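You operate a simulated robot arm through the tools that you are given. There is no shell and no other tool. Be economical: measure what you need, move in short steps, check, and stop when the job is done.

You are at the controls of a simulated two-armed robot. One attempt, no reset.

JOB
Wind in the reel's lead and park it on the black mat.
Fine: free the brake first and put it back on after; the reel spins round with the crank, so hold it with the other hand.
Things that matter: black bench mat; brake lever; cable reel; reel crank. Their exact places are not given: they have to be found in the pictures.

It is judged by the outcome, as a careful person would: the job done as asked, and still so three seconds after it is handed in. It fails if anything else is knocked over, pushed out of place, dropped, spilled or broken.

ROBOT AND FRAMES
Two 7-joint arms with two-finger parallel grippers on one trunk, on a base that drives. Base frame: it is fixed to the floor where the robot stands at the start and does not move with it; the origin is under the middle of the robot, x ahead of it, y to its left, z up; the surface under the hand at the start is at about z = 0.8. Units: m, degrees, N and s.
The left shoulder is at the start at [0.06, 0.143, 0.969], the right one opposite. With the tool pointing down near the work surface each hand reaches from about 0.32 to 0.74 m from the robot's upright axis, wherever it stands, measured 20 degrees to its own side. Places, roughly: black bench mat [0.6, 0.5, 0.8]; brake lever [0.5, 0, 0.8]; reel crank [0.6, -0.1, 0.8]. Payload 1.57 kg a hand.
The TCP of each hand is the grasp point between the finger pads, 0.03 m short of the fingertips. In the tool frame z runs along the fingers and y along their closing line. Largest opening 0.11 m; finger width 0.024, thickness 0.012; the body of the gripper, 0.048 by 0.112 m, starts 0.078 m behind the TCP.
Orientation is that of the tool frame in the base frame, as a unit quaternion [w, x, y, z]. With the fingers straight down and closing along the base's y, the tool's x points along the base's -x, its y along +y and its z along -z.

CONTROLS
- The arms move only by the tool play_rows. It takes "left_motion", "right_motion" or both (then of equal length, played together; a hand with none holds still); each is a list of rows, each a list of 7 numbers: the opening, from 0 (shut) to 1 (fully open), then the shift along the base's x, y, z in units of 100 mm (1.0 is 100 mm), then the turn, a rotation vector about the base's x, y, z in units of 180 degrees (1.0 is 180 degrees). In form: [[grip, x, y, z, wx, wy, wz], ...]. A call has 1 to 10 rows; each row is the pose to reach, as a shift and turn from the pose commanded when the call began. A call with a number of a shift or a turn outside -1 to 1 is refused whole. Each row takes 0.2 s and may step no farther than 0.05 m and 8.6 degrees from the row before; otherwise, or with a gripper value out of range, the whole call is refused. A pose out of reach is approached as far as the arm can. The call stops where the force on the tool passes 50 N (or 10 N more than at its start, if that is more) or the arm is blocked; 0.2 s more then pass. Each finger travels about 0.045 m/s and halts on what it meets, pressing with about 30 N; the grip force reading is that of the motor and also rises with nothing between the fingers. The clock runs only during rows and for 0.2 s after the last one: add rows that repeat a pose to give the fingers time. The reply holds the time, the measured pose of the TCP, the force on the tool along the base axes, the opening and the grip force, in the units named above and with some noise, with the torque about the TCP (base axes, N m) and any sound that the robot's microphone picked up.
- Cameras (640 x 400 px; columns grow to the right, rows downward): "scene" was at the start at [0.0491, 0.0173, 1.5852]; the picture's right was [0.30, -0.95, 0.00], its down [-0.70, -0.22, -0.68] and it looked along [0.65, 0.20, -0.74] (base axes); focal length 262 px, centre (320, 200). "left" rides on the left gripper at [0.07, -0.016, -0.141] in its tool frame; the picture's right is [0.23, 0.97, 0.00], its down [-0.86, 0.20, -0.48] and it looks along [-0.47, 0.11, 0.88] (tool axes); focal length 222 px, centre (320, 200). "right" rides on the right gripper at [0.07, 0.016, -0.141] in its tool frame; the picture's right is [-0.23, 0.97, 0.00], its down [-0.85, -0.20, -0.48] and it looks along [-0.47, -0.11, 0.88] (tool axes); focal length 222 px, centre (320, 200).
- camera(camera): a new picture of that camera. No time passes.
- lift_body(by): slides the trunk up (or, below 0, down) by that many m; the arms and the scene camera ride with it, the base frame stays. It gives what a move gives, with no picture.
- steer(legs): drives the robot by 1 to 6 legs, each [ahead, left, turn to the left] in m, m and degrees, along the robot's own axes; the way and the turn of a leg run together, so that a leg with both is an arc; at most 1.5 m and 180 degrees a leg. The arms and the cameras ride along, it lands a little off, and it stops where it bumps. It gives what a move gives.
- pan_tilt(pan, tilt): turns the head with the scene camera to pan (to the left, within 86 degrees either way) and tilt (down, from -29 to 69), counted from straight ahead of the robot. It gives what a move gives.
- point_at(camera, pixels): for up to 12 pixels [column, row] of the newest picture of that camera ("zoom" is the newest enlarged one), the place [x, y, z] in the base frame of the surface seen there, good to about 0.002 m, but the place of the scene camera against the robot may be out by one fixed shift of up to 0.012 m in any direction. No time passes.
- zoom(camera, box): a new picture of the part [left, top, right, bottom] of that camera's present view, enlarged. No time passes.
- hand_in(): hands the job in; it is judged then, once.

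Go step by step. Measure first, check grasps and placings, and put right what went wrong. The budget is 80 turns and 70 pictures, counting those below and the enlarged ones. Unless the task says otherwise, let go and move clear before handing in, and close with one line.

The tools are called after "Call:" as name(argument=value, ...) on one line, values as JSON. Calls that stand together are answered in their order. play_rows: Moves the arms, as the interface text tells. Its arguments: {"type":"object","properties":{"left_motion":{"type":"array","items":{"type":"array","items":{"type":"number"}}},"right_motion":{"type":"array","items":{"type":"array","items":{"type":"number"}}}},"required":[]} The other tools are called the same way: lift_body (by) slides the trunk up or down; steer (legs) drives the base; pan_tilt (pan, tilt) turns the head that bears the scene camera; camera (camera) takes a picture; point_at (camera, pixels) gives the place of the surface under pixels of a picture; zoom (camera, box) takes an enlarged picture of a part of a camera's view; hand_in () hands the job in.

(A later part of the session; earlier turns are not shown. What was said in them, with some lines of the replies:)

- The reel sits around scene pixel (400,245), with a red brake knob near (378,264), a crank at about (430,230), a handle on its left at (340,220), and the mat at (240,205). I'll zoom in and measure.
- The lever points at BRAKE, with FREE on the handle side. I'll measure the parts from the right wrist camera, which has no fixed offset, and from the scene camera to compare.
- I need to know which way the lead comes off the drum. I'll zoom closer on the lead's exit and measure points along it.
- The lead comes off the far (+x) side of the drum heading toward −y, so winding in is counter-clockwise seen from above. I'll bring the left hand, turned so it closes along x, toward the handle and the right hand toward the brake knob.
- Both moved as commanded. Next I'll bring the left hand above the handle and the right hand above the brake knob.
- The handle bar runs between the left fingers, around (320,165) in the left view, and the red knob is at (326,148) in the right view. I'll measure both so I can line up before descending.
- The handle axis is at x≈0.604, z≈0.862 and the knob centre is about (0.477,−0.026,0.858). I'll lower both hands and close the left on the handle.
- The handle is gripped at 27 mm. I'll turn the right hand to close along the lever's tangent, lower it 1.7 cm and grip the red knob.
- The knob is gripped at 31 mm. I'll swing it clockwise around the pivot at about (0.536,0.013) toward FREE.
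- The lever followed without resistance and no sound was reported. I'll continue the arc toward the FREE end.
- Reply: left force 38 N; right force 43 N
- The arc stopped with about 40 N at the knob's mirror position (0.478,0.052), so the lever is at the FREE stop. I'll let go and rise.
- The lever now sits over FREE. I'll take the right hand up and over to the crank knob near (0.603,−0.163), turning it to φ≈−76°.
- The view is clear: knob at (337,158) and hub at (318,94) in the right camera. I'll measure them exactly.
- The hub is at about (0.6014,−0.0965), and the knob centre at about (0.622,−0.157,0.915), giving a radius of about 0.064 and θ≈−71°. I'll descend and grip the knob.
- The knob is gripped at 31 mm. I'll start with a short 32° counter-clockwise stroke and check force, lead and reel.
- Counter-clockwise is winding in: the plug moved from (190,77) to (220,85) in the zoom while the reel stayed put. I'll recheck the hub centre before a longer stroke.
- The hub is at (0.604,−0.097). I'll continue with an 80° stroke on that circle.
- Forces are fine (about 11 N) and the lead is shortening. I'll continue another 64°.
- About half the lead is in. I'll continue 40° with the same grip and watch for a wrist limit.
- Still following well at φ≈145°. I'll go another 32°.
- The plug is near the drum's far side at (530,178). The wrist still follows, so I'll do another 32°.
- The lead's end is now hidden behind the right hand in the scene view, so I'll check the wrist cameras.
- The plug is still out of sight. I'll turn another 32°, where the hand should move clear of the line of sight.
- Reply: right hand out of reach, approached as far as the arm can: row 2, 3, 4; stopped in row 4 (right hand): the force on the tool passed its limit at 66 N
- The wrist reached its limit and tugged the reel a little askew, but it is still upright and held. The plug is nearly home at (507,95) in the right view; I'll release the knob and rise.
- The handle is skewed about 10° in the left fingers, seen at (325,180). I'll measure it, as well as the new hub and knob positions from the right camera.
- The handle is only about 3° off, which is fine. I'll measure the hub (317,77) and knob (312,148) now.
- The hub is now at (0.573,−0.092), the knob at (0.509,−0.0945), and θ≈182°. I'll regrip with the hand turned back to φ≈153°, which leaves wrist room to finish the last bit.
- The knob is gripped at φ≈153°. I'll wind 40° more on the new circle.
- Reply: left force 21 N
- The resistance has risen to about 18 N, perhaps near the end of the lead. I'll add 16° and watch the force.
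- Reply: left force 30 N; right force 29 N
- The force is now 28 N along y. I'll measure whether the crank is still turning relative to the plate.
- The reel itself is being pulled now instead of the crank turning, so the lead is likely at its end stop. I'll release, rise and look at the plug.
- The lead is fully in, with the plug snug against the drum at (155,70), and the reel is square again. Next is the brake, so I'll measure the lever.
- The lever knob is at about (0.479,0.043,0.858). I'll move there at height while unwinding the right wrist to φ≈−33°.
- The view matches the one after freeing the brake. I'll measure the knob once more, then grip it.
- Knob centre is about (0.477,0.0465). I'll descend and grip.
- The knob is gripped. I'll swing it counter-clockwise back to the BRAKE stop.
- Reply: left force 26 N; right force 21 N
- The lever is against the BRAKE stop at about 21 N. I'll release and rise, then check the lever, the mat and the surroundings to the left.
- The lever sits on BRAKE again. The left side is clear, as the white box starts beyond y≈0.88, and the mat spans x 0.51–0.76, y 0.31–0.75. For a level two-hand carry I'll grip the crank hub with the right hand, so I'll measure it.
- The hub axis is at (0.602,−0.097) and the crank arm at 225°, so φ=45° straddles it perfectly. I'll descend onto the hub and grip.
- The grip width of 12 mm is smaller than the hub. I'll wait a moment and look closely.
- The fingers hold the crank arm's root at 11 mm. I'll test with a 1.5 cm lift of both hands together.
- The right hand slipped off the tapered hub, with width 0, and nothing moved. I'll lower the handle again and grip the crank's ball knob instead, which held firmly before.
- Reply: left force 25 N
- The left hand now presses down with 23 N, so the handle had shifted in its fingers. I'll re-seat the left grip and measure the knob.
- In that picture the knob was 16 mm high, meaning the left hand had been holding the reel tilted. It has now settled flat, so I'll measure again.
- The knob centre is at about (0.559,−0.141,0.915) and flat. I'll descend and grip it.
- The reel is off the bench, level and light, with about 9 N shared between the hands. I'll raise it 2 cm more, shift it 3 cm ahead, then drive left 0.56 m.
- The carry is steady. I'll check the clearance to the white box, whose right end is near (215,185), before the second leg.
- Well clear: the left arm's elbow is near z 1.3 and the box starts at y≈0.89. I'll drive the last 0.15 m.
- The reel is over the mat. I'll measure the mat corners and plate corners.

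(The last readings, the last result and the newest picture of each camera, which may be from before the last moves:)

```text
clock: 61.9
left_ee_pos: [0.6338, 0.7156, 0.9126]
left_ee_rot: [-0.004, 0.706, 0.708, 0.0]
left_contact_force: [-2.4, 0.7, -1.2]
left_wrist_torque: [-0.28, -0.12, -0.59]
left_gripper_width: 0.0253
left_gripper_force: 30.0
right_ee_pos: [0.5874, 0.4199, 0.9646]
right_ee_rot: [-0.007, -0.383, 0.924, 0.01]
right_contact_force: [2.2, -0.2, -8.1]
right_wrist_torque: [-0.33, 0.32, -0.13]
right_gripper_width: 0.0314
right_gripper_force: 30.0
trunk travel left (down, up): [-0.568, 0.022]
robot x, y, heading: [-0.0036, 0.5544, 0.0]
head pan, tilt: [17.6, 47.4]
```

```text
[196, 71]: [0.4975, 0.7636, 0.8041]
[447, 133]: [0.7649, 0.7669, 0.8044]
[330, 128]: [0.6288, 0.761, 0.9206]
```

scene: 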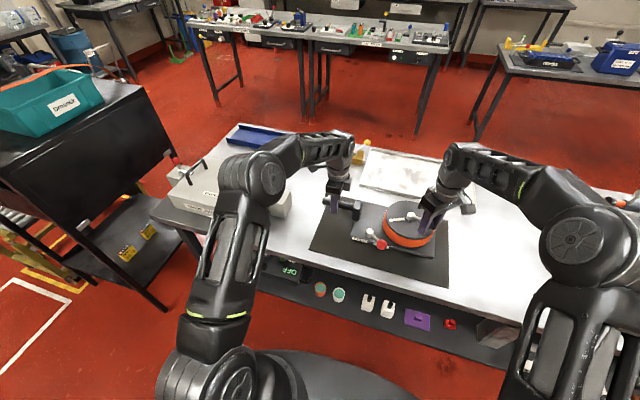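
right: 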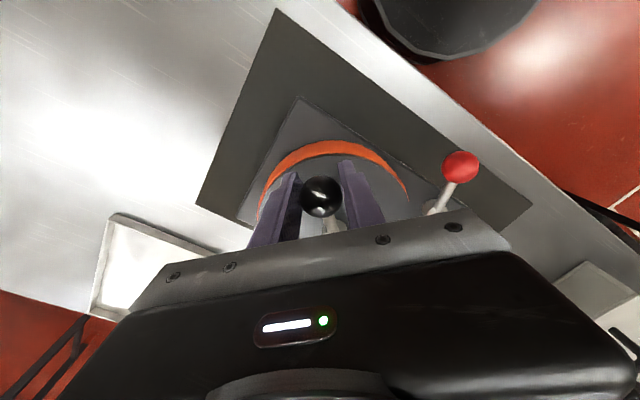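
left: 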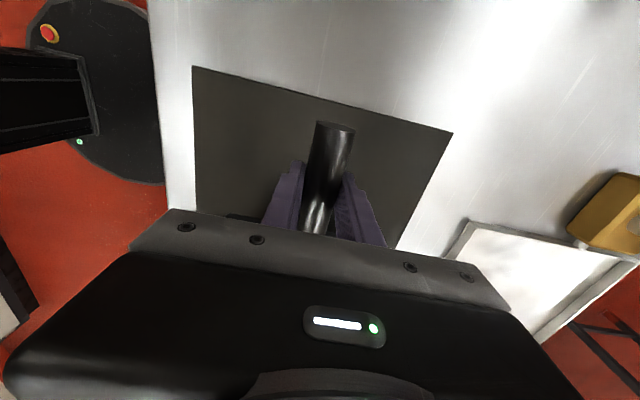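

The plate spans x 0.55–0.71, y 0.38–0.65, well inside the mat (x 0.496–0.755, y 0.315–0.765). I'll lower about 4.4 cm.

Call:
play_rows(left_motion=[[0, 0, 0, -0.07, 0, 0, 0], [0, 0, 0, -0.14, 0, 0, 0], [0, 0, 0, -0.21, 0, 0, 0], [0, 0, 0, -0.28, 0, 0, 0], [0, 0, 0, -0.34, 0, 0, 0], [0, 0, 0, -0.39, 0, 0, 0], [0, 0, 0, -0.42, 0, 0, 0], [0, 0, 0, -0.44, 0, 0, 0], [0, 0, 0, -0.44, 0, 0, 0]], right_motion=[[0, 0, 0, -0.07, 0, 0, 0], [0, 0, 0, -0.14, 0, 0, 0], [0, 0, 0, -0.21, 0, 0, 0], [0, 0, 0, -0.28, 0, 0, 0], [0, 0, 0, -0.34, 0, 0, 0], [0, 0, 0, -0.39, 0, 0, 0], [0, 0, 0, -0.42, 0, 0, 0], [0, 0, 0, -0.44, 0, 0, 0], [0, 0, 0, -0.44, 0, 0, 0]])

Call:
camera(camera="right")

Call:
point_at(camera="right", pixels=[[302, 103], [245, 212], [308, 112], [250, 205]])

```text
clock: 63.9
left_ee_pos: [0.6326, 0.7151, 0.8687]
left_ee_rot: [-0.003, 0.706, 0.709, 0.0]
left_contact_force: [4.0, -1.1, -2.4]
left_wrist_torque: [0.07, 0.06, 0.78]
left_gripper_width: 0.0251
left_gripper_force: 30.4
right_ee_pos: [0.588, 0.4185, 0.9221]
right_ee_rot: [-0.008, -0.383, 0.924, 0.01]
right_contact_force: [-3.0, 0.7, -8.4]
right_wrist_torque: [-0.16, 0.35, 0.2]
right_gripper_width: 0.0313
right_gripper_force: 29.7
trunk travel left (down, up): [-0.568, 0.022]
robot x, y, heading: [-0.0023, 0.5625, -0.0]
head pan, tilt: [17.6, 47.4]
```

```text
12 pictures are left
```

right: 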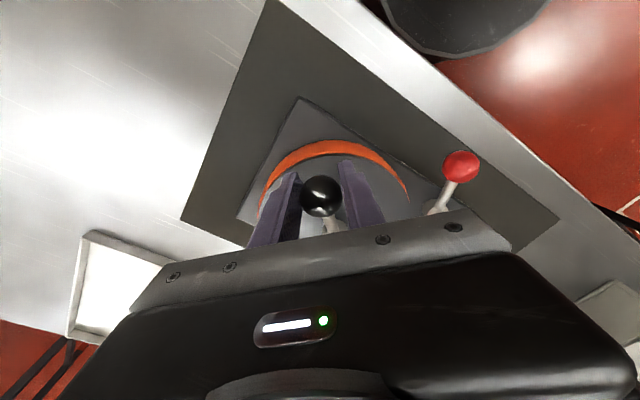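

```text
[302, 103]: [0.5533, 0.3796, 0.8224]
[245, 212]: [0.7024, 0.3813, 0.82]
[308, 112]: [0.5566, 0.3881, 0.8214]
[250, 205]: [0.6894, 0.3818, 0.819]
```

The plate top is at z≈0.821, a hair above resting at 0.819. I'll lower 3 mm more, then open both hands.

Call:
play_rows(left_motion=[[0, 0, 0, -0.01, 0, 0, 0], [0, 0, 0, -0.02, 0, 0, 0], [0, 0, 0, -0.03, 0, 0, 0], [0, 0, 0, -0.03, 0, 0, 0]], right_motion=[[0, 0, 0, -0.01, 0, 0, 0], [0, 0, 0, -0.02, 0, 0, 0], [0, 0, 0, -0.03, 0, 0, 0], [0, 0, 0, -0.03, 0, 0, 0]])

Call:
play_rows(left_motion=[[0.3, 0, 0, 0, 0, 0, 0], [0.5, 0, 0, 0, 0, 0, 0], [0.6, 0, 0, 0, 0, 0, 0], [0.6, 0, 0, 0, 0, 0, 0], [0.6, 0, 0, 0.2, 0, 0, 0], [0.6, 0, 0, 0.45, 0, 0, 0], [0.6, 0, 0, 0.7, 0, 0, 0], [0.6, 0, 0, 1.0, 0, 0, 0]], right_motion=[[0.3, 0, 0, 0, 0, 0, 0], [0.5, 0, 0, 0, 0, 0, 0], [0.6, 0, 0, 0, 0, 0, 0], [0.6, 0, 0, 0, 0, 0, 0], [0.6, 0, 0, 0.2, 0, 0, 0], [0.6, 0, 0, 0.45, 0, 0, 0], [0.6, 0, 0, 0.7, 0, 0, 0], [0.6, 0, 0, 1.0, 0, 0, 0]])

Call:
camera(camera="right")

Call:
camera(camera="scene")

```text
clock: 64.9
left_ee_pos: [0.6331, 0.714, 0.8673]
left_ee_rot: [-0.003, 0.705, 0.709, 0.001]
left_contact_force: [2.8, 3.9, 4.1]
left_wrist_torque: [0.09, -0.3, 0.63]
left_gripper_width: 0.0252
left_gripper_force: 30.3
right_ee_pos: [0.5865, 0.4182, 0.92]
right_ee_rot: [-0.005, -0.383, 0.924, 0.009]
right_contact_force: [-2.5, -3.9, -0.9]
right_wrist_torque: [0.49, -0.72, -0.07]
right_gripper_width: 0.0314
right_gripper_force: 30.0
trunk travel left (down, up): [-0.568, 0.022]
robot x, y, heading: [0.0001, 0.5594, 0.2]
head pan, tilt: [17.6, 47.4]
```

```text
clock: 66.7
left_ee_pos: [0.6336, 0.7156, 0.9672]
left_ee_rot: [-0.003, 0.707, 0.708, 0.0]
left_contact_force: [-0.5, -0.6, -1.1]
left_wrist_torque: [0.02, -0.02, 0.0]
left_gripper_width: 0.066
left_gripper_force: 0.0
right_ee_pos: [0.5855, 0.4221, 1.0209]
right_ee_rot: [-0.006, -0.383, 0.924, 0.011]
right_contact_force: [-0.1, 0.8, -0.2]
right_wrist_torque: [0.0, -0.03, -0.01]
right_gripper_width: 0.0659
right_gripper_force: 0.0
trunk travel left (down, up): [-0.568, 0.022]
robot x, y, heading: [-0.0015, 0.5573, 0.1]
head pan, tilt: [17.6, 47.4]
```

```text
11 pictures are left
```

right: 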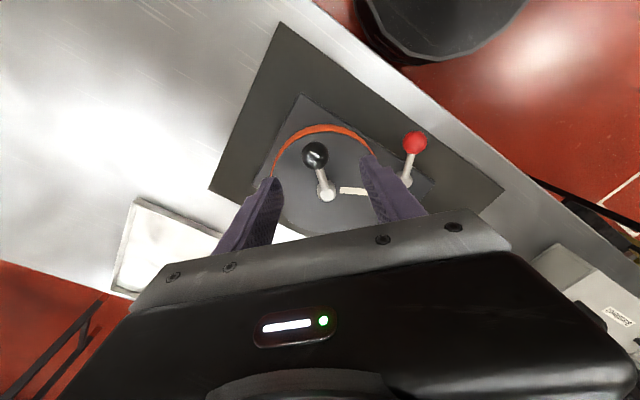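

```text
10 pictures are left
```

scene: 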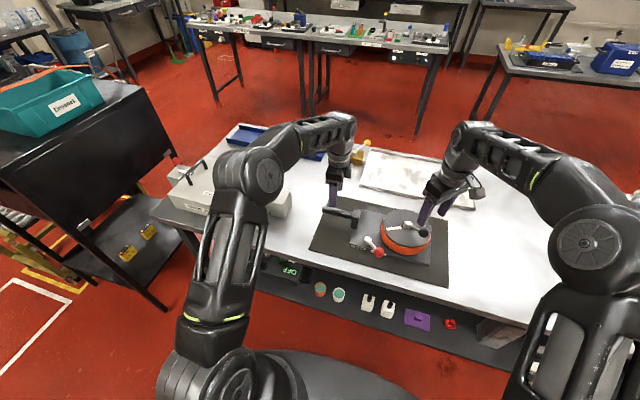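

The reel rests on the mat and both hands are free. I'll move the hands farther up and away and take a last close look at lever and plug.

Call:
play_rows(left_motion=[[0.6, 0, 0, 0.25, 0, 0, 0], [0.6, 0, 0, 0.5, 0, 0, 0], [0.6, -0.1, 0, 0.75, 0, 0, 0], [0.6, -0.2, 0, 0.9, 0, 0, 0]], right_motion=[[0.6, 0, -0.1, 0.2, 0, 0, 0], [0.6, 0.2, -0.4, 0.4, 0, 0, 0], [0.6, 0.4, -0.7, 0.6, 0, 0, 0], [0.6, 0.5, -1.0, 0.7, 0, 0, 0]])

Call:
zoom(camera="scene", box=[310, 180, 470, 290])

Call:
camera(camera="right")

```text
clock: 67.7
left_ee_pos: [0.6156, 0.7128, 1.0556]
left_ee_rot: [-0.003, 0.707, 0.707, 0.0]
left_contact_force: [-0.3, -0.1, -0.2]
left_wrist_torque: [-0.01, -0.02, -0.03]
left_gripper_width: 0.0661
left_gripper_force: 0.1
right_ee_pos: [0.6113, 0.3717, 1.0645]
right_ee_rot: [-0.006, -0.385, 0.923, 0.011]
right_contact_force: [-0.2, 0.1, -0.3]
right_wrist_torque: [0.02, -0.02, 0.01]
right_gripper_width: 0.0662
right_gripper_force: 0.2
right hand out of reach, approached as far as the arm can: row 3, 4
trunk travel left (down, up): [-0.568, 0.022]
robot x, y, heading: [-0.0019, 0.5557, 0.2]
head pan, tilt: [17.6, 47.4]
```

```text
3.64 times, centred on (390, 235) of scene
```

zoom: 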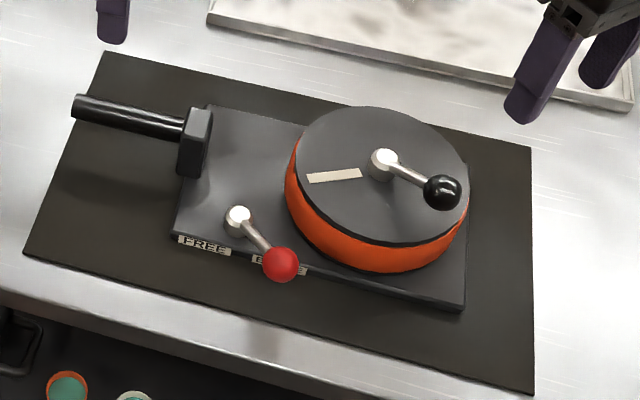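

```text
8 pictures are left
```

right: 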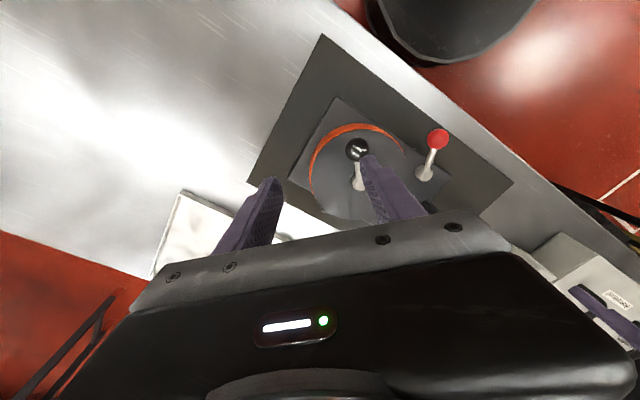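

The final zoom shows the reel flat on the mat, the lead wound in and the lever on BRAKE at (282,264). Both hands are clear, so I'm handing in.

Call:
hand_in()

```text
The job is handed in.
```

I freed the brake, wound the lead fully in, put the brake back on and parked the reel flat on the black mat, with nothing else disturbed and both hands clear.
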